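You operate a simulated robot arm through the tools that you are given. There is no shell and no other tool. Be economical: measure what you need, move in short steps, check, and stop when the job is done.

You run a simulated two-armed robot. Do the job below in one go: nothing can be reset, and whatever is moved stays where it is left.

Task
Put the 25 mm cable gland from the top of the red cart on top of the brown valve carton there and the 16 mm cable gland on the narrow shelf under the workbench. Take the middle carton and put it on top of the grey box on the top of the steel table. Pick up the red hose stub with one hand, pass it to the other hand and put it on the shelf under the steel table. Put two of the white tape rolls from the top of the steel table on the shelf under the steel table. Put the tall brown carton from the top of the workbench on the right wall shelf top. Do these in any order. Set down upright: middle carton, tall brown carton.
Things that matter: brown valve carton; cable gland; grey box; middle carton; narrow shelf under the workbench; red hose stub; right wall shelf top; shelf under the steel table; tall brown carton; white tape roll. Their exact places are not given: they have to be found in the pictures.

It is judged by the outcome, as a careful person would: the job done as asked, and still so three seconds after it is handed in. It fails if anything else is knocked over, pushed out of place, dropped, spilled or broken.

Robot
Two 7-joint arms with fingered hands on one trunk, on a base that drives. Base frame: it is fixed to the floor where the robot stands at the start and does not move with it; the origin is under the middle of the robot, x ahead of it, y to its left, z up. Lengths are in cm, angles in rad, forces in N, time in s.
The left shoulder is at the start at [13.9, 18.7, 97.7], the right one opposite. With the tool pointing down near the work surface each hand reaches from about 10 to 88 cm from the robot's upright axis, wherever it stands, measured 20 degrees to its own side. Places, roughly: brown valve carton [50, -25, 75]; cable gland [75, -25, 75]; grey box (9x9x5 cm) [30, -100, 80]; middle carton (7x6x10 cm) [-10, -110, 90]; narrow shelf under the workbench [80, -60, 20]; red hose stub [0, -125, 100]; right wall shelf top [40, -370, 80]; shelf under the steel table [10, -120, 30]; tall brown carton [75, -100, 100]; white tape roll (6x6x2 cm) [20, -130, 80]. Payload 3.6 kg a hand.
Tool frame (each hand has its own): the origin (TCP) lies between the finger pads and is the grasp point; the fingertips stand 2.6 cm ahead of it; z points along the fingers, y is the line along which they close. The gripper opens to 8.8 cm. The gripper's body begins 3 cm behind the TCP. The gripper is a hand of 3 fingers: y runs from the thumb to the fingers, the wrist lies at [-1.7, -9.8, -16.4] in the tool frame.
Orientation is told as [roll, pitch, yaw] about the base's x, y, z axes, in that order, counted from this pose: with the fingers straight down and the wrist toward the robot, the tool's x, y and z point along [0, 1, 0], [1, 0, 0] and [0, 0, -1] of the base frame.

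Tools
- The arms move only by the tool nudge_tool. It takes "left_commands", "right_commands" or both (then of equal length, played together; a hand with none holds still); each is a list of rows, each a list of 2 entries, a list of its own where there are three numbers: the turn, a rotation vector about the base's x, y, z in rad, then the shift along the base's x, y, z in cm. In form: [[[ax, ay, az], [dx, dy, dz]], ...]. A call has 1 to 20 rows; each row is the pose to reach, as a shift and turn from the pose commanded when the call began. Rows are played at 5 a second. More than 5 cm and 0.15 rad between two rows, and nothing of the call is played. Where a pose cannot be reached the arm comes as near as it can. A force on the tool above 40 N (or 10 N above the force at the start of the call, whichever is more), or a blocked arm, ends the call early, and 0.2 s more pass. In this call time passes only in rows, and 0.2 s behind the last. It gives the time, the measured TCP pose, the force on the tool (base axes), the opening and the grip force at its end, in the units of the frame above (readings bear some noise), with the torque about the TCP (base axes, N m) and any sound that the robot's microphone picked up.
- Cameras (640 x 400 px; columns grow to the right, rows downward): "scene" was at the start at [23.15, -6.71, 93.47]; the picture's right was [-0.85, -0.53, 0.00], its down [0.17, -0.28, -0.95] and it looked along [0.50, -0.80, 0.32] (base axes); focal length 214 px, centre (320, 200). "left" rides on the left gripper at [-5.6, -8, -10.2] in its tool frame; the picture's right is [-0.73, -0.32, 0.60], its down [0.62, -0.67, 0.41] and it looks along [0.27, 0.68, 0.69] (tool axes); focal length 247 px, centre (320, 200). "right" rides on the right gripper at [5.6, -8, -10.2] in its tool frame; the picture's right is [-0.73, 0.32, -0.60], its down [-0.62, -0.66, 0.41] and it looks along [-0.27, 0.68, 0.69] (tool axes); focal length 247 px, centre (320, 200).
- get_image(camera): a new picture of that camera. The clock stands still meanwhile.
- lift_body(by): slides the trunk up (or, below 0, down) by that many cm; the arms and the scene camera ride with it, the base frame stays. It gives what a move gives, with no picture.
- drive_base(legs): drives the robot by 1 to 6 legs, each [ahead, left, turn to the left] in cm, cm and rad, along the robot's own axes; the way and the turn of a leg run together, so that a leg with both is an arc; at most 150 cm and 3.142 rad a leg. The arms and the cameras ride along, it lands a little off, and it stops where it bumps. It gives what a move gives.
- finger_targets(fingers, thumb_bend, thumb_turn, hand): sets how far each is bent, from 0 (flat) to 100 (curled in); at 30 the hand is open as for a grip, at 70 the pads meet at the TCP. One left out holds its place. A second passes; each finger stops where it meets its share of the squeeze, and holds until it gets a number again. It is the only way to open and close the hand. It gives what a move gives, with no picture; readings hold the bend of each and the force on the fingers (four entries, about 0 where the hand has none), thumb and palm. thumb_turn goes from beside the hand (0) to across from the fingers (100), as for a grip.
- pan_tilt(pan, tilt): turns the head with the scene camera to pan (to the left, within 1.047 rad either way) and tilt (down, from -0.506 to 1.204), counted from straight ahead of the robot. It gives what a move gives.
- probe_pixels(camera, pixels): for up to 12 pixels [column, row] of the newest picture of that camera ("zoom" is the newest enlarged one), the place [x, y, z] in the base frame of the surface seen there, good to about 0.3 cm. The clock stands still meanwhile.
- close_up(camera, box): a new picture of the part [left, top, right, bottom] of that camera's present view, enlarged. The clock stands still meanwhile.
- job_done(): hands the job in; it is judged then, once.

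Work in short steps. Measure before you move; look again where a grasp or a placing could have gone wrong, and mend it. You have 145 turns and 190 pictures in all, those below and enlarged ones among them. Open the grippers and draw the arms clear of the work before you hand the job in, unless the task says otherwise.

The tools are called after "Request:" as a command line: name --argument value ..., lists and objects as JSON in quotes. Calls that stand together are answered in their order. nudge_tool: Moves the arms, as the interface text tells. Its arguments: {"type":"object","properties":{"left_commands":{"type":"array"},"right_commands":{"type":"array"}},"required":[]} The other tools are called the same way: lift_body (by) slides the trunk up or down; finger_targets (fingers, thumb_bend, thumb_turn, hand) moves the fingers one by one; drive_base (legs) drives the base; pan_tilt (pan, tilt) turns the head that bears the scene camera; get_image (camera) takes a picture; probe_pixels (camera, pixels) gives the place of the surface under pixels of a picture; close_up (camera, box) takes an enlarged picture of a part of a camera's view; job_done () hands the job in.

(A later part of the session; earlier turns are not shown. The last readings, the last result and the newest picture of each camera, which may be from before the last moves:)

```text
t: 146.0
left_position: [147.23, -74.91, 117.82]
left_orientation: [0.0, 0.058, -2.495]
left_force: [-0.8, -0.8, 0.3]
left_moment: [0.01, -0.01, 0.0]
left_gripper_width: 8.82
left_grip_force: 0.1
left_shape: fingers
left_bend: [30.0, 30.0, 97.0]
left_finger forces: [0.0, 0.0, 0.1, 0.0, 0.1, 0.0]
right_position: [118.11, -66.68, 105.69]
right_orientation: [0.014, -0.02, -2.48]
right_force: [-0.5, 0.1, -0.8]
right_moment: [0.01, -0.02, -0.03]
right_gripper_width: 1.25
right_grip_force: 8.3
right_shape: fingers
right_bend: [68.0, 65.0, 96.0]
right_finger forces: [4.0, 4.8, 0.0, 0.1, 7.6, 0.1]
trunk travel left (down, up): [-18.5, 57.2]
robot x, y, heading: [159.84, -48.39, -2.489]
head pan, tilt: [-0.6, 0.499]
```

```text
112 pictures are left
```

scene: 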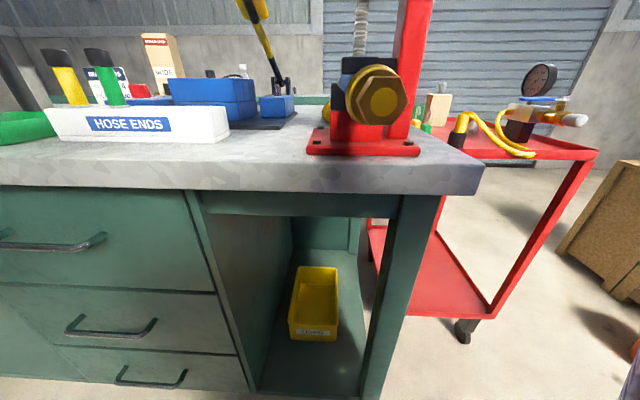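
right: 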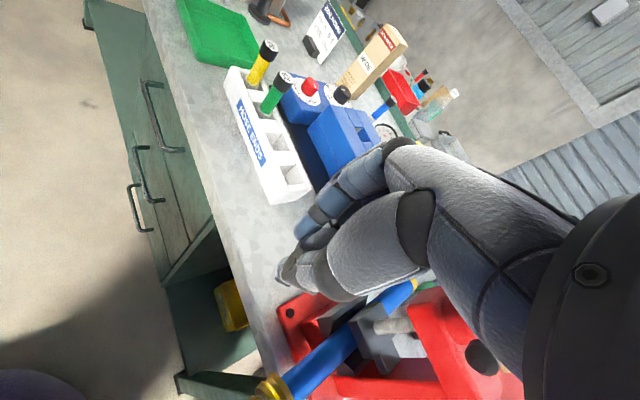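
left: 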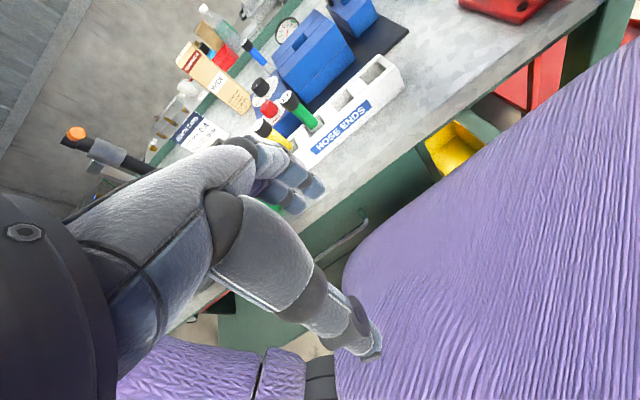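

The vise and pipe look unmoved. New plan: back off into open floor, lower the hand there, then drive in with the hand low under the bench, well below the pipe.

Request:
drive_base --legs '[[-45, 0, 0]]'

Request:
nudge_tool --right_commands '[[[0, 0, 0], [-2, 3, -2.5]], [[0, 0, 0], [-3.5, 5.5, -6]], [[0, 0, 0], [-5, 8, -10]], [[0, 0, 0], [-6, 9, -14.5]], [[0, 0, 0], [-7, 10, -19]], [[0, 0, 0], [-7, 10, -23.5]], [[0, 0, 0], [-7, 10, -28]], [[0, 0, 0], [-7, 10, -32.5]], [[0, 0, 0], [-7, 10, -37]], [[0, 0, 0], [-7, 10, -41.5]], [[0, 0, 0], [-7, 10, -46]], [[0, 0, 0], [-7, 10, -50]]]'

Request:
pan_tilt --pan -0.3 --tilt 0.7

Request:
get_image --camera "scene"

```text
t: 148.8
left_position: [183.82, -47.11, 117.87]
left_orientation: [0.0, 0.056, -2.492]
left_force: [1.0, -0.5, -0.1]
left_moment: [-0.02, 0.02, 0.0]
left_gripper_width: 8.81
left_grip_force: 0.1
left_shape: fingers
left_bend: [30.0, 30.0, 97.0]
left_finger forces: [0.1, 0.0, 0.0, 0.0, 0.1, 0.0]
right_position: [154.61, -38.93, 105.72]
right_orientation: [0.014, -0.02, -2.477]
right_force: [-0.5, 0.5, 0.7]
right_moment: [-0.04, 0.02, -0.01]
right_gripper_width: 1.22
right_grip_force: 8.1
right_shape: fingers
right_bend: [68.0, 65.0, 96.0]
right_finger forces: [4.0, 4.9, 0.0, 0.0, 7.5, 0.0]
trunk travel left (down, up): [-18.5, 57.2]
robot x, y, heading: [196.78, -20.6, -2.488]
head pan, tilt: [-0.6, 0.499]
```

```text
t: 151.4
left_position: [183.69, -47.14, 117.77]
left_orientation: [0.001, 0.057, -2.491]
left_force: [0.3, -0.1, 0.5]
left_moment: [0.0, 0.01, -0.04]
left_gripper_width: 8.8
left_grip_force: 0.1
left_shape: fingers
left_bend: [30.0, 30.0, 97.0]
left_finger forces: [0.0, 0.1, 0.1, 0.0, 0.0, 0.0]
right_position: [144.61, -26.21, 63.56]
right_orientation: [0.015, -0.019, -2.477]
right_force: [0.1, 0.0, 0.5]
right_moment: [-0.02, 0.01, -0.02]
right_gripper_width: 1.16
right_grip_force: 8.0
right_shape: fingers
right_bend: [68.0, 65.0, 96.0]
right_finger forces: [3.9, 4.7, 0.0, 0.0, 7.4, 0.0]
right hand out of reach, approached as far as the arm can: row 3, 4, 5, 6, 10, 11, 12
trunk travel left (down, up): [-18.5, 57.2]
robot x, y, heading: [196.52, -20.97, -2.486]
head pan, tilt: [-0.6, 0.499]
```

```text
t: 152.2
left_position: [183.68, -46.98, 117.74]
left_orientation: [-0.001, 0.056, -2.49]
left_force: [-0.6, -0.2, 1.0]
left_moment: [0.03, -0.01, 0.04]
left_gripper_width: 8.84
left_grip_force: 0.1
left_shape: fingers
left_bend: [30.0, 30.0, 97.0]
left_finger forces: [0.0, 0.0, 0.0, 0.1, 0.0, 0.0]
right_position: [144.77, -26.31, 63.47]
right_orientation: [0.017, -0.018, -2.478]
right_force: [-0.4, 0.8, -0.3]
right_moment: [0.01, -0.01, -0.03]
right_gripper_width: 1.16
right_grip_force: 7.8
right_shape: fingers
right_bend: [68.0, 65.0, 96.0]
right_finger forces: [4.0, 4.7, 0.0, 0.0, 7.3, 0.0]
trunk travel left (down, up): [-18.5, 57.2]
robot x, y, heading: [196.69, -20.86, -2.491]
head pan, tilt: [-0.3, 0.7]
```

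```text
111 pictures are left
```

scene: 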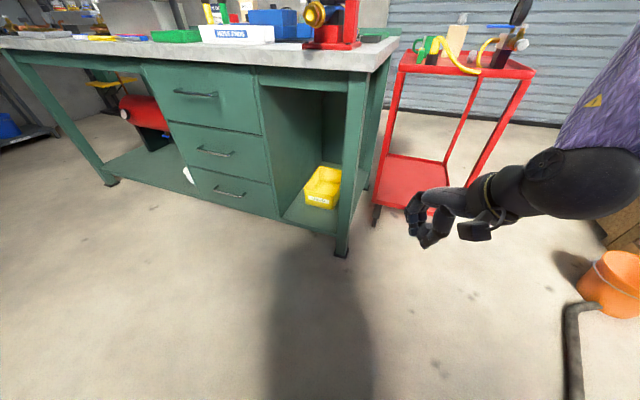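

The hand is in full view at (425,225). I zoom to check the gland and lower the trunk 18 cm.

Request:
lift_body --by -18

Request:
pan_tilt --pan -0.5 --tilt 0.7

Request:
get_image --camera "scene"

Request:
close_up --camera "scene" --box '[250, 120, 500, 280]'

```text
t: 154.2
left_position: [181.7, -48.68, 99.26]
left_orientation: [0.0, 0.112, -2.492]
left_force: [0.2, -0.4, -0.2]
left_moment: [0.04, 0.0, 0.0]
left_gripper_width: 8.84
left_grip_force: 0.2
left_shape: fingers
left_bend: [30.0, 30.0, 97.0]
left_finger forces: [0.0, 0.1, 0.0, 0.0, 0.0, 0.0]
right_position: [144.83, -26.47, 45.61]
right_orientation: [0.013, -0.024, -2.477]
right_force: [-0.2, 0.7, -0.2]
right_moment: [0.05, 0.01, 0.01]
right_gripper_width: 1.15
right_grip_force: 8.2
right_shape: fingers
right_bend: [68.0, 65.0, 96.0]
right_finger forces: [3.7, 4.7, 0.1, 0.1, 7.3, 0.0]
trunk travel left (down, up): [-0.5, 75.2]
robot x, y, heading: [196.38, -21.09, -2.48]
head pan, tilt: [-0.3, 0.7]
```

```text
t: 154.9
left_position: [181.56, -48.69, 99.19]
left_orientation: [0.0, 0.112, -2.492]
left_force: [0.3, -0.9, 0.0]
left_moment: [-0.02, -0.02, -0.04]
left_gripper_width: 8.82
left_grip_force: 0.2
left_shape: fingers
left_bend: [30.0, 30.0, 97.0]
left_finger forces: [0.0, 0.1, 0.0, 0.0, 0.1, 0.0]
right_position: [144.7, -26.43, 45.45]
right_orientation: [0.014, -0.021, -2.477]
right_force: [0.1, -0.8, -0.3]
right_moment: [0.02, 0.0, -0.01]
right_gripper_width: 1.16
right_grip_force: 8.1
right_shape: fingers
right_bend: [68.0, 65.0, 96.0]
right_finger forces: [3.8, 4.7, 0.0, 0.0, 7.3, 0.0]
trunk travel left (down, up): [-0.5, 75.2]
robot x, y, heading: [196.68, -20.8, -2.483]
head pan, tilt: [-0.499, 0.7]
```

```text
110 pictures are left
```

scene: 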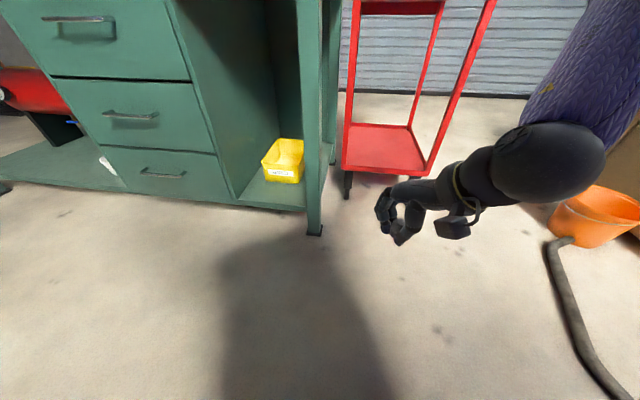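

```text
2.50 times, centred on (375, 200) of scene
```

zoom: 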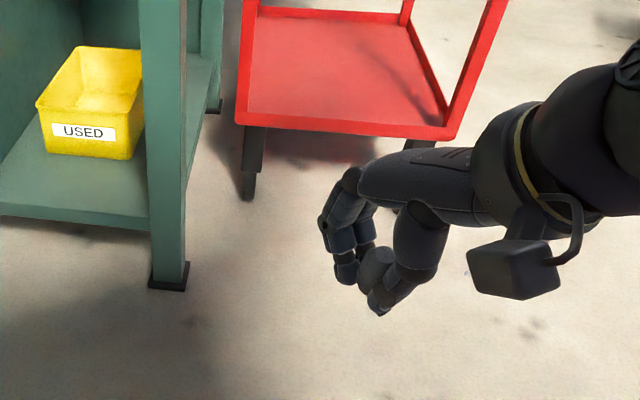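

I zoom further on the gland between the fingers.

Request:
close_up --camera "scene" --box '[365, 185, 445, 250]'

Request:
nudge_tool --right_commands '[[[0, 0, 0], [0, 0, -4]], [[0, 0, 0], [0, 0, -8]], [[0, 0, 0], [0, 0, -12]], [[0, 0, 0], [0, 0, -16]], [[0, 0, 0], [0, 0, -20]]]'

```text
6.15 times, centred on (405, 218) of scene
```

zoom: 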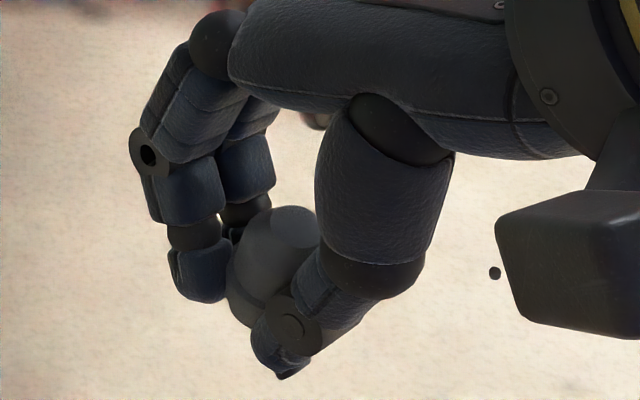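

```text
t: 156.1
left_position: [181.61, -48.66, 99.17]
left_orientation: [0.001, 0.112, -2.493]
left_force: [-0.6, -0.4, -0.1]
left_moment: [0.02, 0.02, 0.01]
left_gripper_width: 8.78
left_grip_force: 0.0
left_shape: fingers
left_bend: [30.0, 30.0, 97.0]
left_finger forces: [0.1, 0.0, 0.1, 0.0, 0.0, 0.1]
right_position: [139.73, -25.21, 38.2]
right_orientation: [0.015, -0.019, -2.477]
right_force: [-0.1, -0.4, 0.0]
right_moment: [-0.02, 0.02, -0.04]
right_gripper_width: 1.17
right_grip_force: 8.2
right_shape: fingers
right_bend: [68.0, 65.0, 96.0]
right_finger forces: [3.7, 4.8, 0.0, 0.0, 7.3, 0.1]
right hand out of reach, approached as far as the arm can: row 2, 3, 4, 5
trunk travel left (down, up): [-0.5, 75.2]
robot x, y, heading: [196.55, -20.65, -2.485]
head pan, tilt: [-0.499, 0.7]
```

The gland is held at its flange, dome up. The wrist limit stops a vertical hand at this low height, so I tilt the hand (fingertips slightly back, +0.5) while lowering to z≈24.

Request:
nudge_tool --right_commands '[[[0.073, -0.095, 0], [0, 0, 0]], [[0.146, -0.19, 0], [0, 0, -2]], [[0.22, -0.285, 0], [0, 0, -5]], [[0.3, -0.39, 0], [0, -1, -9]], [[0.3, -0.39, 0], [0, -3, -13]]]'

Request:
get_image --camera "scene"

```text
t: 157.3
left_position: [181.62, -48.61, 99.23]
left_orientation: [0.001, 0.111, -2.491]
left_force: [-0.4, 0.1, 0.8]
left_moment: [0.01, 0.0, 0.0]
left_gripper_width: 8.84
left_grip_force: 0.1
left_shape: fingers
left_bend: [30.0, 30.0, 97.0]
left_finger forces: [0.1, 0.0, 0.0, 0.0, 0.1, 0.1]
right_position: [138.93, -25.27, 33.93]
right_orientation: [0.022, 0.471, -2.475]
right_force: [0.5, -0.4, -0.9]
right_moment: [-0.03, -0.01, -0.02]
right_gripper_width: 1.16
right_grip_force: 8.1
right_shape: fingers
right_bend: [68.0, 65.0, 96.0]
right_finger forces: [3.4, 5.0, 0.0, 0.0, 7.3, 0.0]
right hand out of reach, approached as far as the arm can: row 3, 4, 5
trunk travel left (down, up): [-0.5, 75.2]
robot x, y, heading: [196.32, -20.59, -2.485]
head pan, tilt: [-0.499, 0.7]
```

```text
107 pictures are left
```

scene: 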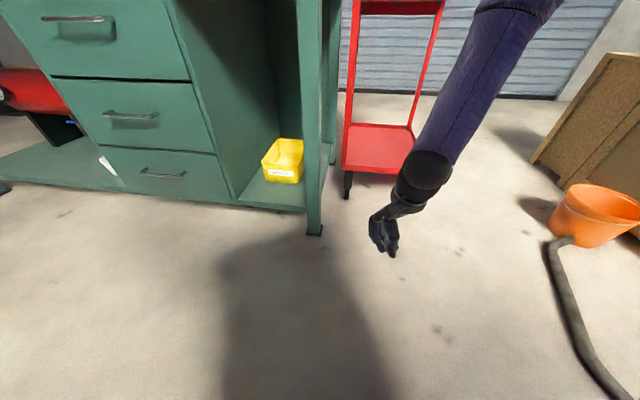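

I test reach closer in: TCP about 38 ahead and 19 right of the axis, down to z≈19, still over open floor.

Request:
nudge_tool --right_commands '[[[0, 0, 0], [4, -1, 0]], [[0, 0, 0], [8, -2, -1]], [[0, 0, 0], [12, -3, -3]], [[0, 0, 0], [15.8, -3.5, -5]], [[0, 0, 0], [15.8, -3.5, -8]], [[0, 0, 0], [15.8, -3.5, -11]], [[0, 0, 0], [15.8, -3.5, -14]]]'

Request:
get_image --camera "scene"

```text
t: 158.9
left_position: [181.62, -48.56, 99.19]
left_orientation: [0.0, 0.112, -2.493]
left_force: [0.7, -0.5, -0.3]
left_moment: [0.0, 0.02, -0.02]
left_gripper_width: 8.8
left_grip_force: 0.1
left_shape: fingers
left_bend: [30.0, 30.0, 97.0]
left_finger forces: [0.1, 0.0, 0.1, 0.1, 0.0, 0.0]
right_position: [147.43, -25.05, 36.64]
right_orientation: [0.02, 0.472, -2.477]
right_force: [0.0, 0.4, 0.5]
right_moment: [-0.02, 0.0, -0.03]
right_gripper_width: 1.12
right_grip_force: 7.6
right_shape: fingers
right_bend: [68.0, 65.0, 96.0]
right_finger forces: [3.3, 5.1, 0.1, 0.0, 7.3, 0.0]
right hand out of reach, approached as far as the arm can: row 1, 2, 3, 4, 5, 6, 7
trunk travel left (down, up): [-0.5, 75.2]
robot x, y, heading: [196.62, -20.67, -2.488]
head pan, tilt: [-0.499, 0.7]
```

```text
106 pictures are left
```

scene: 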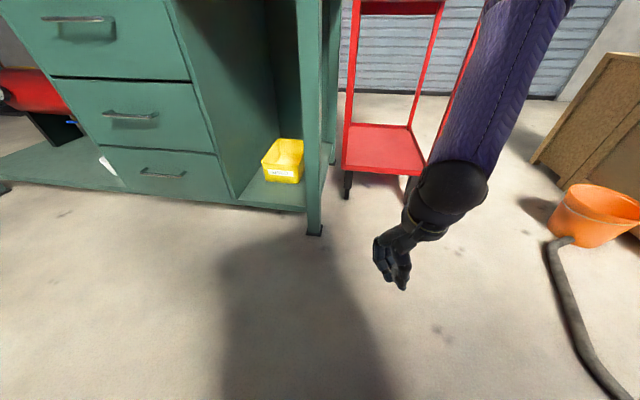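

The wrist angle is the limit, so I tilt further (total ≈0.95) while lowering at ~40 cm ahead.

Request:
nudge_tool --right_commands '[[[0.073, -0.095, 0], [1, 0, -1]], [[0.146, -0.19, 0], [2, -0.5, -3]], [[0.22, -0.285, 0], [3, -1, -6]], [[0.293, -0.379, 0], [4, -1.5, -9]], [[0.293, -0.379, 0], [4, -1.5, -12]], [[0.293, -0.379, 0], [4, -1.5, -15]]]'

Request:
get_image --camera "scene"

```text
t: 160.3
left_position: [181.47, -48.69, 99.21]
left_orientation: [-0.002, 0.112, -2.493]
left_force: [0.0, 0.2, 0.2]
left_moment: [0.01, 0.06, -0.02]
left_gripper_width: 8.81
left_grip_force: 0.1
left_shape: fingers
left_bend: [30.0, 30.0, 97.0]
left_finger forces: [0.0, 0.0, 0.1, 0.0, 0.0, 0.1]
right_position: [148.98, -22.43, 36.89]
right_orientation: [0.025, 0.95, -2.473]
right_force: [-0.1, -0.4, 0.1]
right_moment: [0.0, 0.03, -0.04]
right_gripper_width: 1.11
right_grip_force: 7.8
right_shape: fingers
right_bend: [68.0, 65.0, 96.0]
right_finger forces: [2.9, 5.3, 0.1, 0.0, 7.3, 0.0]
right hand out of reach, approached as far as the arm can: row 1, 2, 3, 4, 5, 6
trunk travel left (down, up): [-0.5, 75.2]
robot x, y, heading: [196.66, -20.8, -2.489]
head pan, tilt: [-0.499, 0.7]
```

```text
105 pictures are left
```

scene: 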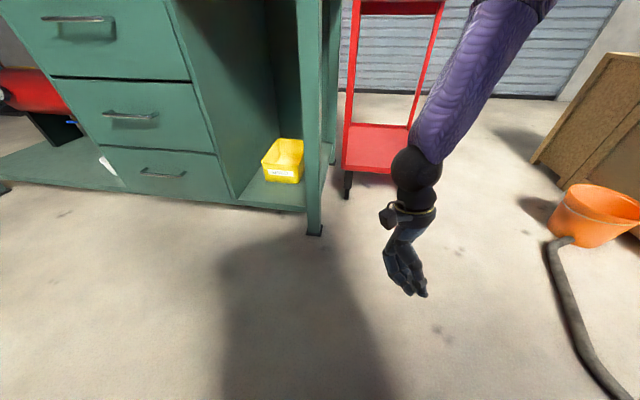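

I probe the arm to understand its geometry (is it fully stretched?).

Request:
probe_pixels --camera "scene" --pixels '[[412, 172], [405, 215], [440, 140], [465, 80], [490, 30], [510, 5], [405, 265], [388, 215]]'

Request:
pan_tilt --pan -1.0 --tilt 0.7

Request:
get_image --camera "scene"

```text
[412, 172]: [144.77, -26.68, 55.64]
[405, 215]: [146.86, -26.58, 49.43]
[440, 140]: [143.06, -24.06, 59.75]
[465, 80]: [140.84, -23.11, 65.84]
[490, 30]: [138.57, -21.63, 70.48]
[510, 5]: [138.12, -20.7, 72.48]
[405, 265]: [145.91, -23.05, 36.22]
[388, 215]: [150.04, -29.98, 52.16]
```

```text
t: 161.2
left_position: [181.61, -48.6, 99.29]
left_orientation: [0.0, 0.112, -2.493]
left_force: [0.0, 0.4, -0.7]
left_moment: [0.02, -0.01, 0.01]
left_gripper_width: 8.81
left_grip_force: 0.1
left_shape: fingers
left_bend: [30.0, 30.0, 97.0]
left_finger forces: [0.0, 0.1, 0.0, 0.0, 0.0, 0.1]
right_position: [149.0, -22.3, 36.98]
right_orientation: [0.025, 0.949, -2.473]
right_force: [0.1, 0.1, -0.4]
right_moment: [0.0, 0.01, -0.02]
right_gripper_width: 1.12
right_grip_force: 8.0
right_shape: fingers
right_bend: [68.0, 65.0, 96.0]
right_finger forces: [3.0, 5.3, 0.1, 0.1, 7.2, 0.0]
trunk travel left (down, up): [-0.5, 75.2]
robot x, y, heading: [196.51, -20.72, -2.483]
head pan, tilt: [-1.0, 0.7]
```

```text
104 pictures are left
```

scene: 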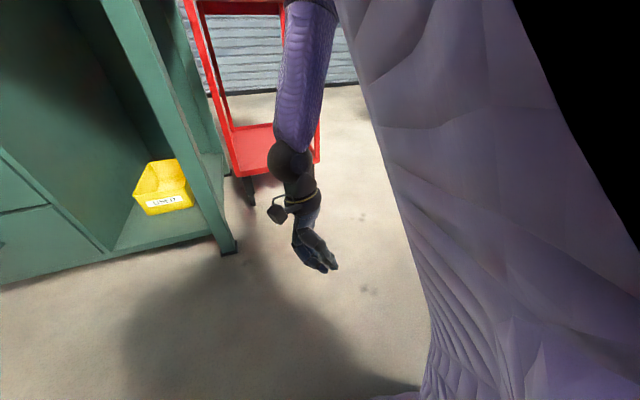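

The elbow is in an up-and-folded branch. I stretch the arm fully forward first, and then sweep down along the stretched arc so that the elbow ends lower.

Request:
nudge_tool --right_commands '[[[-0.06, 0.08, 0], [-2.4, -3.4, 1.3]], [[-0.12, 0.16, 0], [-4.8, -6.8, 2.6]], [[-0.18, 0.24, 0], [-7.2, -10.2, 4]], [[-0.256, 0.332, 0], [-9.6, -13.6, 5.3]], [[-0.256, 0.332, 0], [-12, -17, 6.6]], [[-0.256, 0.332, 0], [-14.6, -20.6, 8]], [[-0.256, 0.332, 0], [-17.2, -24.2, 9]], [[-0.256, 0.332, 0], [-16, -23, 5]], [[-0.256, 0.332, 0], [-14.4, -22, 1]], [[-0.256, 0.332, 0], [-12.4, -20.5, -3]], [[-0.256, 0.332, 0], [-10, -19, -7]], [[-0.256, 0.332, 0], [-7.5, -17.5, -11]], [[-0.256, 0.332, 0], [-4, -15, -14]]]'

Request:
get_image --camera "scene"

```text
refused: row 13 steps farther than a row can; nothing moved
```

```text
103 pictures are left
```

scene: 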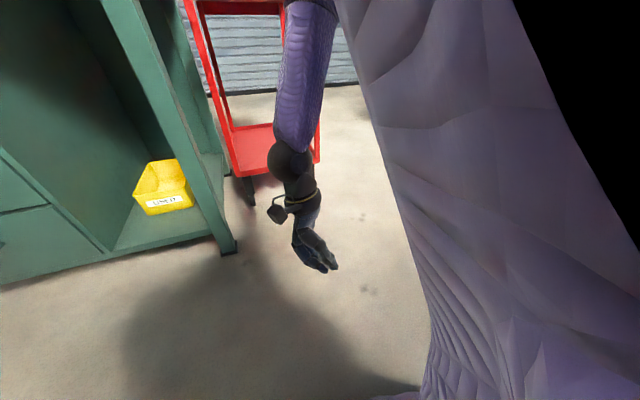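

Resending with the last row shortened.

Request:
nudge_tool --right_commands '[[[-0.06, 0.08, 0], [-2.4, -3.4, 1.3]], [[-0.12, 0.16, 0], [-4.8, -6.8, 2.6]], [[-0.18, 0.24, 0], [-7.2, -10.2, 4]], [[-0.256, 0.332, 0], [-9.6, -13.6, 5.3]], [[-0.256, 0.332, 0], [-12, -17, 6.6]], [[-0.256, 0.332, 0], [-14.6, -20.6, 8]], [[-0.256, 0.332, 0], [-17.2, -24.2, 9]], [[-0.256, 0.332, 0], [-16, -23, 5]], [[-0.256, 0.332, 0], [-14.4, -22, 1]], [[-0.256, 0.332, 0], [-12.4, -20.5, -3]], [[-0.256, 0.332, 0], [-10, -19, -7]], [[-0.256, 0.332, 0], [-7.5, -17.5, -10.5]], [[-0.256, 0.332, 0], [-5, -15.5, -13]]]'

Request:
get_image --camera "scene"

```text
t: 164.0
left_position: [181.56, -48.75, 99.12]
left_orientation: [-0.001, 0.112, -2.492]
left_force: [0.2, -0.6, -0.8]
left_moment: [0.0, 0.02, -0.01]
left_gripper_width: 8.8
left_grip_force: 0.1
left_shape: fingers
left_bend: [30.0, 30.0, 97.0]
left_finger forces: [0.1, 0.0, 0.1, 0.0, 0.0, 0.0]
right_position: [140.73, -31.66, 36.9]
right_orientation: [0.019, 0.531, -2.477]
right_force: [-0.3, 0.3, 0.5]
right_moment: [0.03, 0.03, -0.03]
right_gripper_width: 1.08
right_grip_force: 7.8
right_shape: fingers
right_bend: [68.0, 66.0, 96.0]
right_finger forces: [2.7, 5.4, 0.1, 0.0, 7.1, 0.0]
right hand out of reach, approached as far as the arm can: row 6, 7, 8, 9, 10, 11, 12, 13
trunk travel left (down, up): [-0.5, 75.2]
robot x, y, heading: [196.32, -20.88, -2.483]
head pan, tilt: [-1.0, 0.7]
```

```text
102 pictures are left
```

scene: 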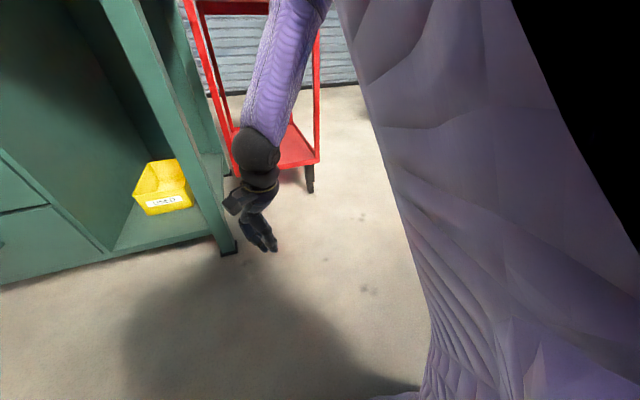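

I look higher to see the elbow and measure the arm links.

Request:
pan_tilt --pan -0.8 --tilt 0.1

Request:
get_image --camera "scene"

Request:
probe_pixels --camera "scene" --pixels '[[320, 380], [320, 340], [320, 300], [330, 250], [350, 200], [380, 150], [420, 150], [460, 150], [500, 150], [540, 150], [580, 150], [350, 390]]'

```text
t: 165.0
left_position: [181.63, -48.68, 99.21]
left_orientation: [-0.001, 0.113, -2.492]
left_force: [0.1, -0.2, 0.1]
left_moment: [-0.02, 0.0, 0.01]
left_gripper_width: 8.8
left_grip_force: 0.0
left_shape: fingers
left_bend: [30.0, 30.0, 97.0]
left_finger forces: [0.0, 0.0, 0.0, 0.0, 0.0, 0.1]
right_position: [140.77, -31.81, 36.87]
right_orientation: [0.02, 0.531, -2.477]
right_force: [-0.4, 0.5, -0.5]
right_moment: [-0.01, -0.01, -0.01]
right_gripper_width: 1.05
right_grip_force: 7.2
right_shape: fingers
right_bend: [68.0, 66.0, 96.0]
right_finger forces: [2.8, 5.4, 0.0, 0.0, 7.2, 0.0]
trunk travel left (down, up): [-0.5, 75.2]
robot x, y, heading: [197.01, -20.82, -2.489]
head pan, tilt: [-0.799, 0.099]
```

```text
101 pictures are left
```

scene: 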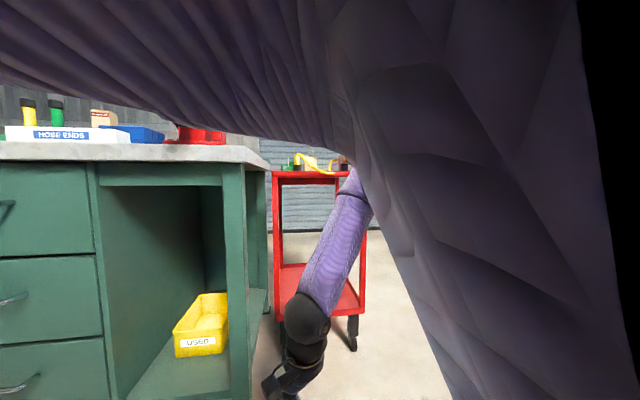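

```text
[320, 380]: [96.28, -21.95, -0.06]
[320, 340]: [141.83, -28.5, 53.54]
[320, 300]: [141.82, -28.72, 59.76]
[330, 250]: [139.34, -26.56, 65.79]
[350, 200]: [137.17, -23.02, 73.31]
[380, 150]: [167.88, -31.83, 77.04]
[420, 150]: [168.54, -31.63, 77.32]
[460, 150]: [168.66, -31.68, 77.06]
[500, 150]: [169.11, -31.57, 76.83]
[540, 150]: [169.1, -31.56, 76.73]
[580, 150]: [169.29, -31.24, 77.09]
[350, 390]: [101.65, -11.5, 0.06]
```

The arm posture is odd (crossed). I return the hand to a pose like the start (40 ahead, 38 right, high), and then descend again well out to the right.

Request:
nudge_tool --right_commands '[[[0, 0, 0], [0, 1.5, 4.5]], [[0, 0, 0], [0, 3, 9]], [[-0.08, 0.1, 0], [0, 4.5, 13.5]], [[-0.16, 0.2, 0], [0, 6, 18]], [[-0.24, 0.3, 0], [0, 7.5, 22.5]], [[-0.32, 0.41, 0], [0, 9, 27]], [[-0.32, 0.41, 0], [0, 10.5, 31.5]], [[-0.32, 0.41, 0], [0, 12, 36]], [[-0.32, 0.41, 0], [0, 13.5, 40.5]], [[-0.32, 0.41, 0], [0, 15, 45]], [[-0.32, 0.41, 0], [0, 16.5, 49.5]], [[-0.32, 0.41, 0], [1, 17, 54]], [[-0.32, 0.41, 0], [1, 17, 58]]]'

Request:
get_image --camera "scene"

```text
t: 167.8
left_position: [181.62, -48.71, 99.2]
left_orientation: [-0.002, 0.112, -2.494]
left_force: [-0.8, -0.4, 0.5]
left_moment: [-0.01, -0.01, 0.0]
left_gripper_width: 8.82
left_grip_force: 0.1
left_shape: fingers
left_bend: [30.0, 30.0, 97.0]
left_finger forces: [0.0, 0.0, 0.1, 0.1, 0.0, 0.0]
right_position: [142.08, -13.94, 95.4]
right_orientation: [0.018, 0.011, -2.475]
right_force: [0.0, -0.1, -0.4]
right_moment: [-0.01, 0.0, 0.01]
right_gripper_width: 0.98
right_grip_force: 7.3
right_shape: fingers
right_bend: [68.0, 66.0, 96.0]
right_finger forces: [2.4, 6.0, 0.1, 0.0, 6.8, 0.1]
right hand out of reach, approached as far as the arm can: row 5, 6, 7, 8, 9, 10
trunk travel left (down, up): [-0.5, 75.2]
robot x, y, heading: [196.7, -20.53, -2.486]
head pan, tilt: [-0.799, 0.099]
```

```text
100 pictures are left
```

scene: 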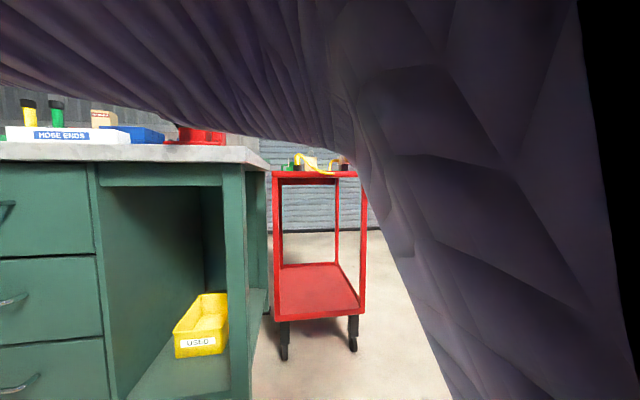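

The purple band is the left arm folded across the front, perhaps hampering the right arm. I move the left hand out to the left.

Request:
nudge_tool --left_commands '[[[0, 0, 0], [-3.2, -3.2, 0]], [[0, 0, 0], [-6, -6.5, 0]], [[0, 0, 0], [-6, -11, 0]], [[0, 0, 0], [-5, -15.5, 0]], [[0, 0, 0], [-3, -19.5, 0]], [[0, 0, 0], [-1, -23.5, 0]], [[0, 0, 0], [0.7, -27, 0]]]'

Request:
get_image --camera "scene"

```text
t: 169.4
left_position: [182.01, -75.69, 99.04]
left_orientation: [-0.001, 0.111, -2.493]
left_force: [-0.6, 0.1, -0.2]
left_moment: [0.0, -0.01, 0.0]
left_gripper_width: 8.81
left_grip_force: 0.0
left_shape: fingers
left_bend: [30.0, 30.0, 97.0]
left_finger forces: [0.1, 0.0, 0.0, 0.0, 0.0, 0.1]
right_position: [142.07, -13.95, 95.21]
right_orientation: [0.017, 0.01, -2.477]
right_force: [-0.2, 0.0, 0.6]
right_moment: [-0.01, 0.01, 0.02]
right_gripper_width: 0.94
right_grip_force: 7.3
right_shape: fingers
right_bend: [68.0, 66.0, 96.0]
right_finger forces: [2.5, 5.9, 0.1, 0.0, 6.9, 0.1]
trunk travel left (down, up): [-0.5, 75.2]
robot x, y, heading: [196.71, -20.76, -2.484]
head pan, tilt: [-0.799, 0.099]
```

```text
99 pictures are left
```

scene: 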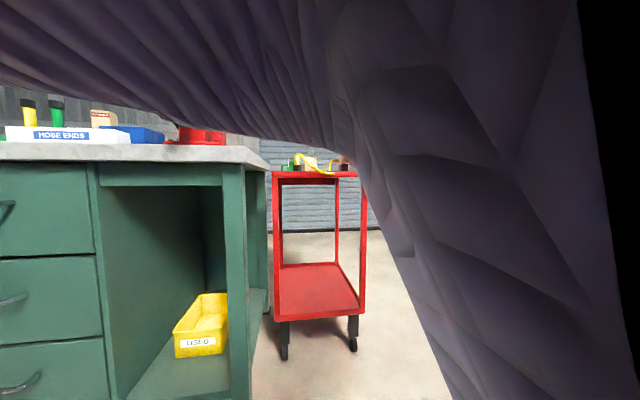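

That band is the robot's own shoulder. I now descend the right hand from here at 38 cm to the right, tilting progressively.

Request:
nudge_tool --right_commands '[[[0, 0, 0], [0, 0, -5]], [[0, 0, 0], [0, 0, -10]], [[0, 0, 0], [0, 0, -15]], [[0, 0, 0], [0, 0, -20]], [[0, 0, 0], [0, 0, -25]], [[0, 0, 0], [0, 0, -30]], [[0.07, -0.09, 0], [0, 0, -35]], [[0.14, -0.18, 0], [0, 0, -40]], [[0.21, -0.27, 0], [0, 0, -45]], [[0.28, -0.36, 0], [0, 0, -50]], [[0.34, -0.44, 0], [0, 0, -55]], [[0.34, -0.44, 0], [0, 0, -60]], [[0.34, -0.44, 0], [0, 0, -65]], [[0.34, -0.44, 0], [0, 0, -70]]]'

Request:
pan_tilt --pan -0.7 --tilt 0.6

Request:
get_image --camera "scene"

```text
t: 172.4
left_position: [182.06, -75.62, 98.98]
left_orientation: [-0.001, 0.111, -2.491]
left_force: [-1.0, -0.4, -0.2]
left_moment: [0.01, 0.03, 0.0]
left_gripper_width: 8.84
left_grip_force: 0.1
left_shape: fingers
left_bend: [30.0, 30.0, 97.0]
left_finger forces: [0.1, 0.0, 0.1, 0.0, 0.0, 0.0]
right_position: [142.22, -13.95, 25.22]
right_orientation: [0.021, 0.566, -2.477]
right_force: [0.3, 0.0, 0.0]
right_moment: [-0.01, 0.02, 0.03]
right_gripper_width: 0.85
right_grip_force: 8.0
right_shape: fingers
right_bend: [68.0, 67.0, 96.0]
right_finger forces: [2.1, 7.2, 0.0, 0.1, 6.8, 0.1]
right hand out of reach, approached as far as the arm can: row 2, 3, 4, 5, 6, 7, 8
trunk travel left (down, up): [-0.5, 75.2]
robot x, y, heading: [196.49, -20.76, -2.484]
head pan, tilt: [-0.799, 0.099]
```

```text
t: 173.4
left_position: [182.17, -75.59, 99.01]
left_orientation: [0.0, 0.112, -2.491]
left_force: [-0.2, 0.5, 0.4]
left_moment: [0.0, 0.02, 0.01]
left_gripper_width: 8.82
left_grip_force: 0.0
left_shape: fingers
left_bend: [30.0, 30.0, 97.0]
left_finger forces: [0.0, 0.0, 0.1, 0.0, 0.0, 0.0]
right_position: [142.33, -14.01, 25.32]
right_orientation: [0.023, 0.569, -2.475]
right_force: [0.1, 0.2, -0.6]
right_moment: [0.01, -0.01, 0.01]
right_gripper_width: 0.85
right_grip_force: 7.8
right_shape: fingers
right_bend: [68.0, 67.0, 96.0]
right_finger forces: [2.3, 7.2, 0.0, 0.0, 6.8, 0.0]
trunk travel left (down, up): [-0.5, 75.2]
robot x, y, heading: [196.71, -20.57, -2.489]
head pan, tilt: [-0.7, 0.6]
```

```text
98 pictures are left
```

scene: 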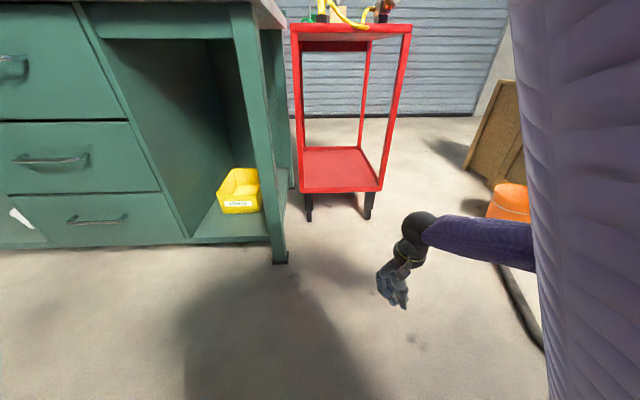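

That worked: z=25 with the elbow low. I now bring the hand inward (to ~24 cm right, 42 ahead) in this arm posture.

Request:
nudge_tool --right_commands '[[[0, 0, 0], [1.5, -3.2, 0]], [[0, 0, 0], [3, -6.5, 0]], [[0, 0, 0], [4.5, -9.7, 0]], [[0, 0, 0], [6.1, -12.9, 0]], [[0, 0, 0], [6.1, -12.9, -3]], [[0, 0, 0], [6.1, -12.9, -6]]]'

Request:
get_image --camera "scene"

Request:
close_up --camera "scene" --box '[340, 190, 480, 330]'

```text
t: 174.8
left_position: [182.16, -75.58, 99.05]
left_orientation: [-0.002, 0.112, -2.492]
left_force: [0.1, 0.1, -0.9]
left_moment: [0.01, 0.0, 0.0]
left_gripper_width: 8.84
left_grip_force: 0.0
left_shape: fingers
left_bend: [30.0, 30.0, 97.0]
left_finger forces: [0.0, 0.0, 0.0, 0.0, 0.1, 0.1]
right_position: [148.28, -27.09, 19.14]
right_orientation: [0.021, 0.569, -2.475]
right_force: [0.5, 1.1, 0.7]
right_moment: [-0.02, 0.0, -0.02]
right_gripper_width: 0.84
right_grip_force: 8.2
right_shape: fingers
right_bend: [68.0, 67.0, 96.0]
right_finger forces: [2.2, 7.5, 0.0, 0.0, 6.8, 0.1]
trunk travel left (down, up): [-0.5, 75.2]
robot x, y, heading: [196.57, -20.82, -2.489]
head pan, tilt: [-0.7, 0.6]
```

```text
97 pictures are left
```

scene: 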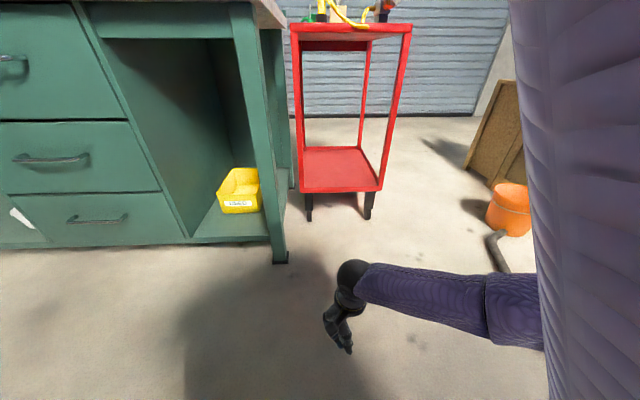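

```text
2.86 times, centred on (410, 260) of scene
```

zoom: 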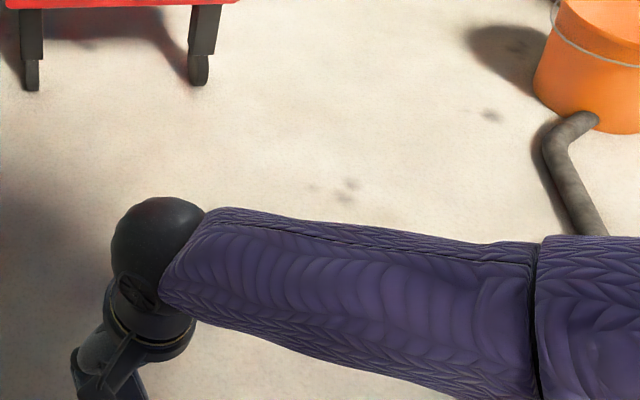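

Reached z=19 at 42 ahead/24 right. I probe the forearm direction to plan how it clears the bench leg on entry.

Request:
probe_pixels --camera "scene" --pixels '[[352, 272], [400, 283], [440, 295], [485, 308], [530, 318], [340, 335]]'

Request:
pan_tilt --pan -0.2 --tilt 0.85

Request:
get_image --camera "scene"

```text
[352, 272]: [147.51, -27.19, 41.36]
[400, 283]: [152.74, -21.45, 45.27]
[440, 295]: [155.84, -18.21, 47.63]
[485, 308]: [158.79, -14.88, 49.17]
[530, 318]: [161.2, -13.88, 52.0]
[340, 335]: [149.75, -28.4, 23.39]
```

```text
t: 175.7
left_position: [182.08, -75.57, 98.99]
left_orientation: [0.002, 0.112, -2.493]
left_force: [-0.3, 0.5, 0.1]
left_moment: [0.0, -0.02, 0.0]
left_gripper_width: 8.81
left_grip_force: 0.1
left_shape: fingers
left_bend: [30.0, 30.0, 97.0]
left_finger forces: [0.0, 0.0, 0.0, 0.0, 0.1, 0.0]
right_position: [148.35, -27.13, 19.17]
right_orientation: [0.02, 0.566, -2.475]
right_force: [-0.9, 0.2, -0.4]
right_moment: [0.01, -0.04, 0.0]
right_gripper_width: 0.83
right_grip_force: 8.8
right_shape: fingers
right_bend: [68.0, 67.0, 96.0]
right_finger forces: [2.2, 7.4, 0.1, 0.0, 6.9, 0.1]
trunk travel left (down, up): [-0.5, 75.2]
robot x, y, heading: [196.4, -20.93, -2.488]
head pan, tilt: [-0.201, 0.85]
```

```text
95 pictures are left
```

scene: 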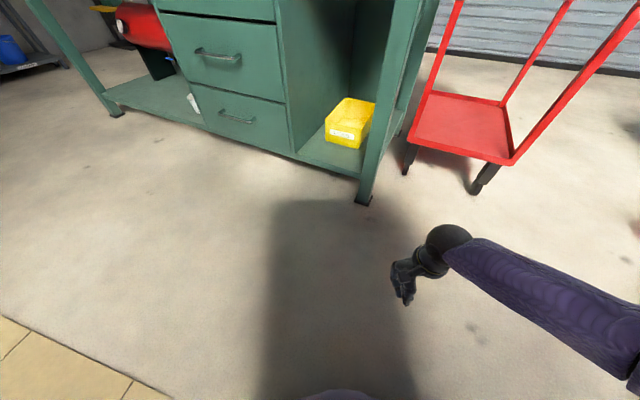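

The forearm runs almost straight back. I turn right to heading −2.75 and retract the hand ~11.5 cm so it can pass outside the leg before being extended into the bay.

Request:
drive_base --legs '[[0, 0, -0.262]]'

Request:
nudge_tool --right_commands '[[[0, 0, 0], [3, 0, 1]], [[0, 0, 0], [6, 0, 2]], [[0, 0, 0], [9, 0, 3]], [[0, 0, 0], [11.5, 0, 3]]]'

```text
t: 177.0
left_position: [168.58, -70.02, 99.03]
left_orientation: [0.0, 0.112, -2.75]
left_force: [0.6, -0.7, -0.3]
left_moment: [0.02, -0.03, 0.0]
left_gripper_width: 8.83
left_grip_force: 0.2
left_shape: fingers
left_bend: [30.0, 30.0, 97.0]
left_finger forces: [0.0, 0.0, 0.0, 0.0, 0.0, 0.0]
right_position: [148.36, -14.49, 19.13]
right_orientation: [0.023, 0.566, -2.735]
right_force: [-0.1, -0.8, -0.5]
right_moment: [0.01, -0.03, -0.01]
right_gripper_width: 0.85
right_grip_force: 8.0
right_shape: fingers
right_bend: [68.0, 67.0, 96.0]
right_finger forces: [2.2, 7.5, 0.0, 0.1, 6.8, 0.0]
trunk travel left (down, up): [-0.5, 75.2]
robot x, y, heading: [196.8, -20.71, -2.743]
head pan, tilt: [-0.201, 0.85]
```

```text
t: 178.0
left_position: [168.49, -70.07, 99.0]
left_orientation: [-0.001, 0.112, -2.751]
left_force: [0.1, 0.1, -0.2]
left_moment: [0.01, -0.01, -0.02]
left_gripper_width: 8.83
left_grip_force: 0.0
left_shape: fingers
left_bend: [30.0, 30.0, 97.0]
left_finger forces: [0.0, 0.0, 0.0, 0.1, 0.0, 0.0]
right_position: [159.61, -14.58, 22.12]
right_orientation: [0.022, 0.567, -2.736]
right_force: [-0.2, -0.2, -0.4]
right_moment: [-0.01, 0.01, 0.03]
right_gripper_width: 0.83
right_grip_force: 8.4
right_shape: fingers
right_bend: [68.0, 67.0, 96.0]
right_finger forces: [2.1, 7.5, 0.0, 0.0, 6.7, 0.0]
trunk travel left (down, up): [-0.5, 75.2]
robot x, y, heading: [196.57, -20.94, -2.745]
head pan, tilt: [-0.201, 0.85]
```

Retracted reach is fine. Now I drive to (155,−35), then south to about (153.3,−72.5), the hand passing outside the leg.

Request:
drive_base --legs '[[43.7, -2.8, 0], [15.9, 34, 0]]'

Request:
pan_tilt --pan -0.3 --tilt 0.9

Request:
get_image --camera "scene"

Request:
get_image --camera "right"

```text
t: 182.0
left_position: [125.24, -106.57, 99.11]
left_orientation: [0.0, 0.113, -2.751]
left_force: [0.0, 0.0, -0.3]
left_moment: [-0.02, 0.02, 0.01]
left_gripper_width: 8.84
left_grip_force: 0.2
left_shape: fingers
left_bend: [30.0, 30.0, 97.0]
left_finger forces: [0.0, 0.0, 0.1, 0.0, 0.0, 0.1]
right_position: [117.45, -50.77, 21.97]
right_orientation: [0.026, 0.592, -2.735]
right_force: [-0.3, 0.0, 0.5]
right_moment: [0.0, 0.0, -0.01]
right_gripper_width: 0.81
right_grip_force: 8.7
right_shape: fingers
right_bend: [68.0, 67.0, 96.0]
right_finger forces: [2.4, 7.6, 0.1, 0.0, 6.9, 0.3]
trunk travel left (down, up): [-0.5, 75.2]
robot x, y, heading: [153.63, -57.61, -2.749]
head pan, tilt: [-0.201, 0.85]
stopped in leg 2: the robot was blocked; the commanded pose is now the measured one
```

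```text
t: 182.7
left_position: [125.32, -106.59, 98.98]
left_orientation: [0.001, 0.111, -2.753]
left_force: [0.7, -0.1, 0.2]
left_moment: [-0.01, -0.01, 0.0]
left_gripper_width: 8.81
left_grip_force: 0.1
left_shape: fingers
left_bend: [30.0, 30.0, 97.0]
left_finger forces: [0.1, 0.1, 0.0, 0.0, 0.0, 0.0]
right_position: [117.61, -50.84, 21.82]
right_orientation: [0.025, 0.592, -2.737]
right_force: [1.2, -0.5, 0.0]
right_moment: [-0.02, 0.02, -0.02]
right_gripper_width: 0.83
right_grip_force: 8.5
right_shape: fingers
right_bend: [68.0, 67.0, 96.0]
right_finger forces: [2.4, 7.5, 0.0, 0.1, 6.9, 0.5]
trunk travel left (down, up): [-0.5, 75.2]
robot x, y, heading: [153.7, -57.46, -2.748]
head pan, tilt: [-0.3, 0.901]
```

```text
94 pictures are left
```

scene: 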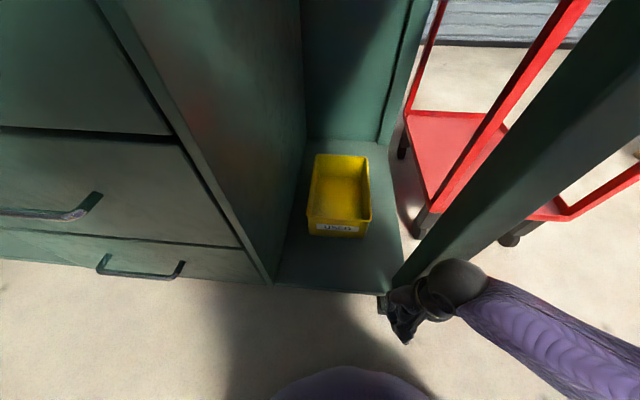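

```text
93 pictures are left
```

right: 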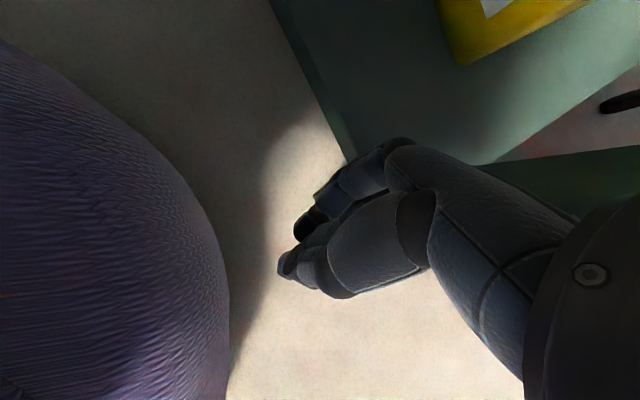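

The knuckles touched the bench leg. I back off 10 cm, retract the hand another 6 cm and check the gland.

Request:
drive_base --legs '[[-5.5, -9, 0]]'

Request:
nudge_tool --right_commands '[[[0, 0, 0], [3, 0, 0]], [[0, 0, 0], [6, 0, 0]]]'

Request:
close_up --camera "right" --box '[240, 160, 400, 320]'

Request:
close_up --camera "scene" --box '[340, 220, 520, 380]'

```text
t: 183.8
left_position: [126.84, -96.26, 99.0]
left_orientation: [0.0, 0.113, -2.754]
left_force: [0.3, 0.5, -0.2]
left_moment: [0.0, -0.03, -0.01]
left_gripper_width: 8.81
left_grip_force: 0.0
left_shape: fingers
left_bend: [30.0, 30.0, 97.0]
left_finger forces: [0.1, 0.0, 0.0, 0.0, 0.1, 0.0]
right_position: [119.03, -40.27, 21.8]
right_orientation: [0.026, 0.59, -2.735]
right_force: [0.3, -0.5, 0.2]
right_moment: [-0.02, 0.06, 0.02]
right_gripper_width: 0.82
right_grip_force: 8.1
right_shape: fingers
right_bend: [68.0, 67.0, 96.0]
right_finger forces: [2.4, 7.6, 0.0, 0.0, 7.0, 0.0]
trunk travel left (down, up): [-0.5, 75.2]
robot x, y, heading: [155.12, -46.79, -2.746]
head pan, tilt: [-0.3, 0.901]
```

```text
t: 184.4
left_position: [126.79, -96.08, 98.94]
left_orientation: [0.0, 0.114, -2.753]
left_force: [0.4, 0.0, -0.5]
left_moment: [0.01, 0.0, 0.02]
left_gripper_width: 8.85
left_grip_force: 0.2
left_shape: fingers
left_bend: [30.0, 30.0, 97.0]
left_finger forces: [0.1, 0.0, 0.1, 0.0, 0.0, 0.0]
right_position: [125.29, -40.42, 21.83]
right_orientation: [0.025, 0.589, -2.74]
right_force: [-3.0, 1.0, 0.2]
right_moment: [-0.01, 0.08, 0.04]
right_gripper_width: 0.8
right_grip_force: 9.5
right_shape: fingers
right_bend: [68.0, 67.0, 96.0]
right_finger forces: [2.3, 10.2, 0.0, 0.0, 6.1, 0.0]
trunk travel left (down, up): [-0.5, 75.2]
robot x, y, heading: [155.41, -46.96, -2.747]
head pan, tilt: [-0.3, 0.901]
```

```text
2.50 times, centred on (320, 240) of right
```

zoom: 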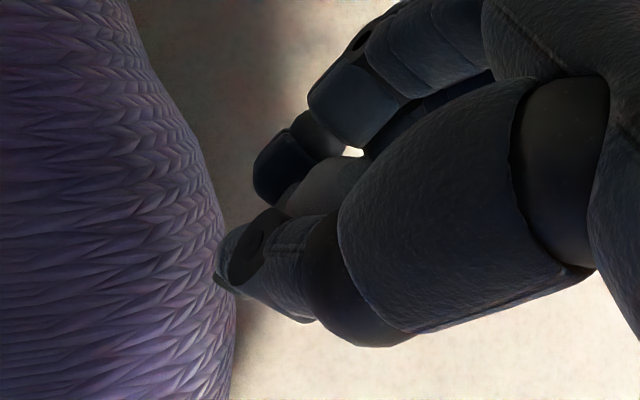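

```text
2.50 times, centred on (430, 300) of scene
```

zoom: 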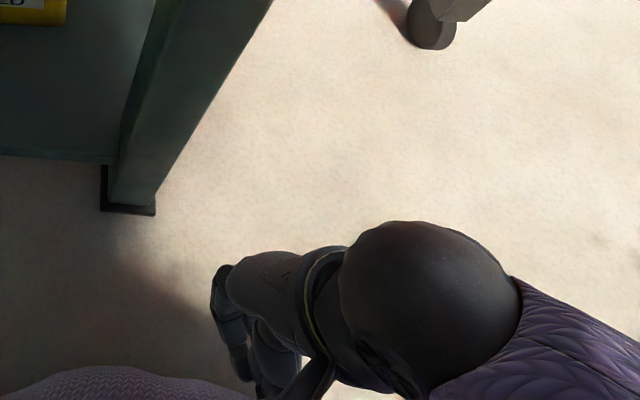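

Gland still held; the thumb is touching the base body, so I ease it 1.5 cm outward and then drive south past the leg.

Request:
nudge_tool --right_commands '[[[0, 0, 0], [-1.5, 0, 0.5]]]'

Request:
drive_base --legs '[[10.7, 23.4, 0]]'

Request:
get_image --camera "scene"

```text
t: 184.8
left_position: [126.74, -96.12, 98.97]
left_orientation: [-0.001, 0.113, -2.754]
left_force: [0.9, 0.2, 0.7]
left_moment: [0.01, 0.01, 0.01]
left_gripper_width: 8.82
left_grip_force: 0.1
left_shape: fingers
left_bend: [30.0, 30.0, 97.0]
left_finger forces: [0.0, 0.0, 0.0, 0.1, 0.1, 0.0]
right_position: [123.94, -40.33, 22.42]
right_orientation: [0.027, 0.592, -2.737]
right_force: [-0.1, 0.5, -0.1]
right_moment: [-0.01, 0.04, 0.0]
right_gripper_width: 0.79
right_grip_force: 8.7
right_shape: fingers
right_bend: [68.0, 67.0, 96.0]
right_finger forces: [2.6, 8.4, 0.0, 0.0, 7.3, 0.1]
trunk travel left (down, up): [-0.5, 75.2]
robot x, y, heading: [154.94, -46.87, -2.747]
head pan, tilt: [-0.3, 0.901]
```

```text
t: 186.7
left_position: [125.5, -121.29, 99.09]
left_orientation: [0.0, 0.112, -2.758]
left_force: [-0.5, 0.3, 0.4]
left_moment: [0.0, -0.02, 0.04]
left_gripper_width: 8.8
left_grip_force: 0.0
left_shape: fingers
left_bend: [30.0, 30.0, 97.0]
left_finger forces: [0.0, 0.0, 0.1, 0.0, 0.0, 0.0]
right_position: [122.76, -65.44, 22.44]
right_orientation: [0.027, 0.592, -2.739]
right_force: [0.4, 0.2, -0.1]
right_moment: [0.0, 0.02, -0.02]
right_gripper_width: 0.83
right_grip_force: 9.3
right_shape: fingers
right_bend: [68.0, 67.0, 96.0]
right_finger forces: [2.7, 8.3, 0.1, 0.0, 7.4, 0.0]
trunk travel left (down, up): [-0.5, 75.2]
robot x, y, heading: [153.54, -71.69, -2.755]
head pan, tilt: [-0.3, 0.901]
```

```text
90 pictures are left
```

scene: 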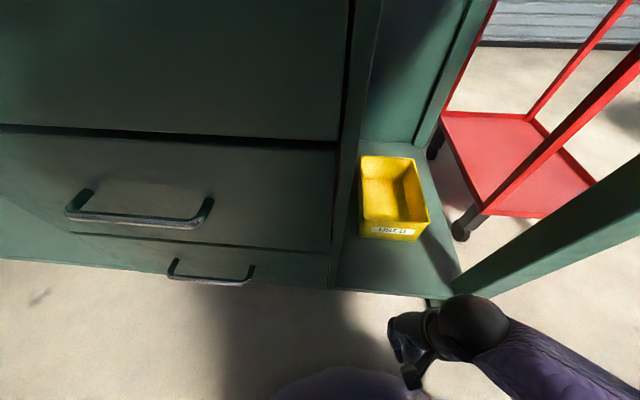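

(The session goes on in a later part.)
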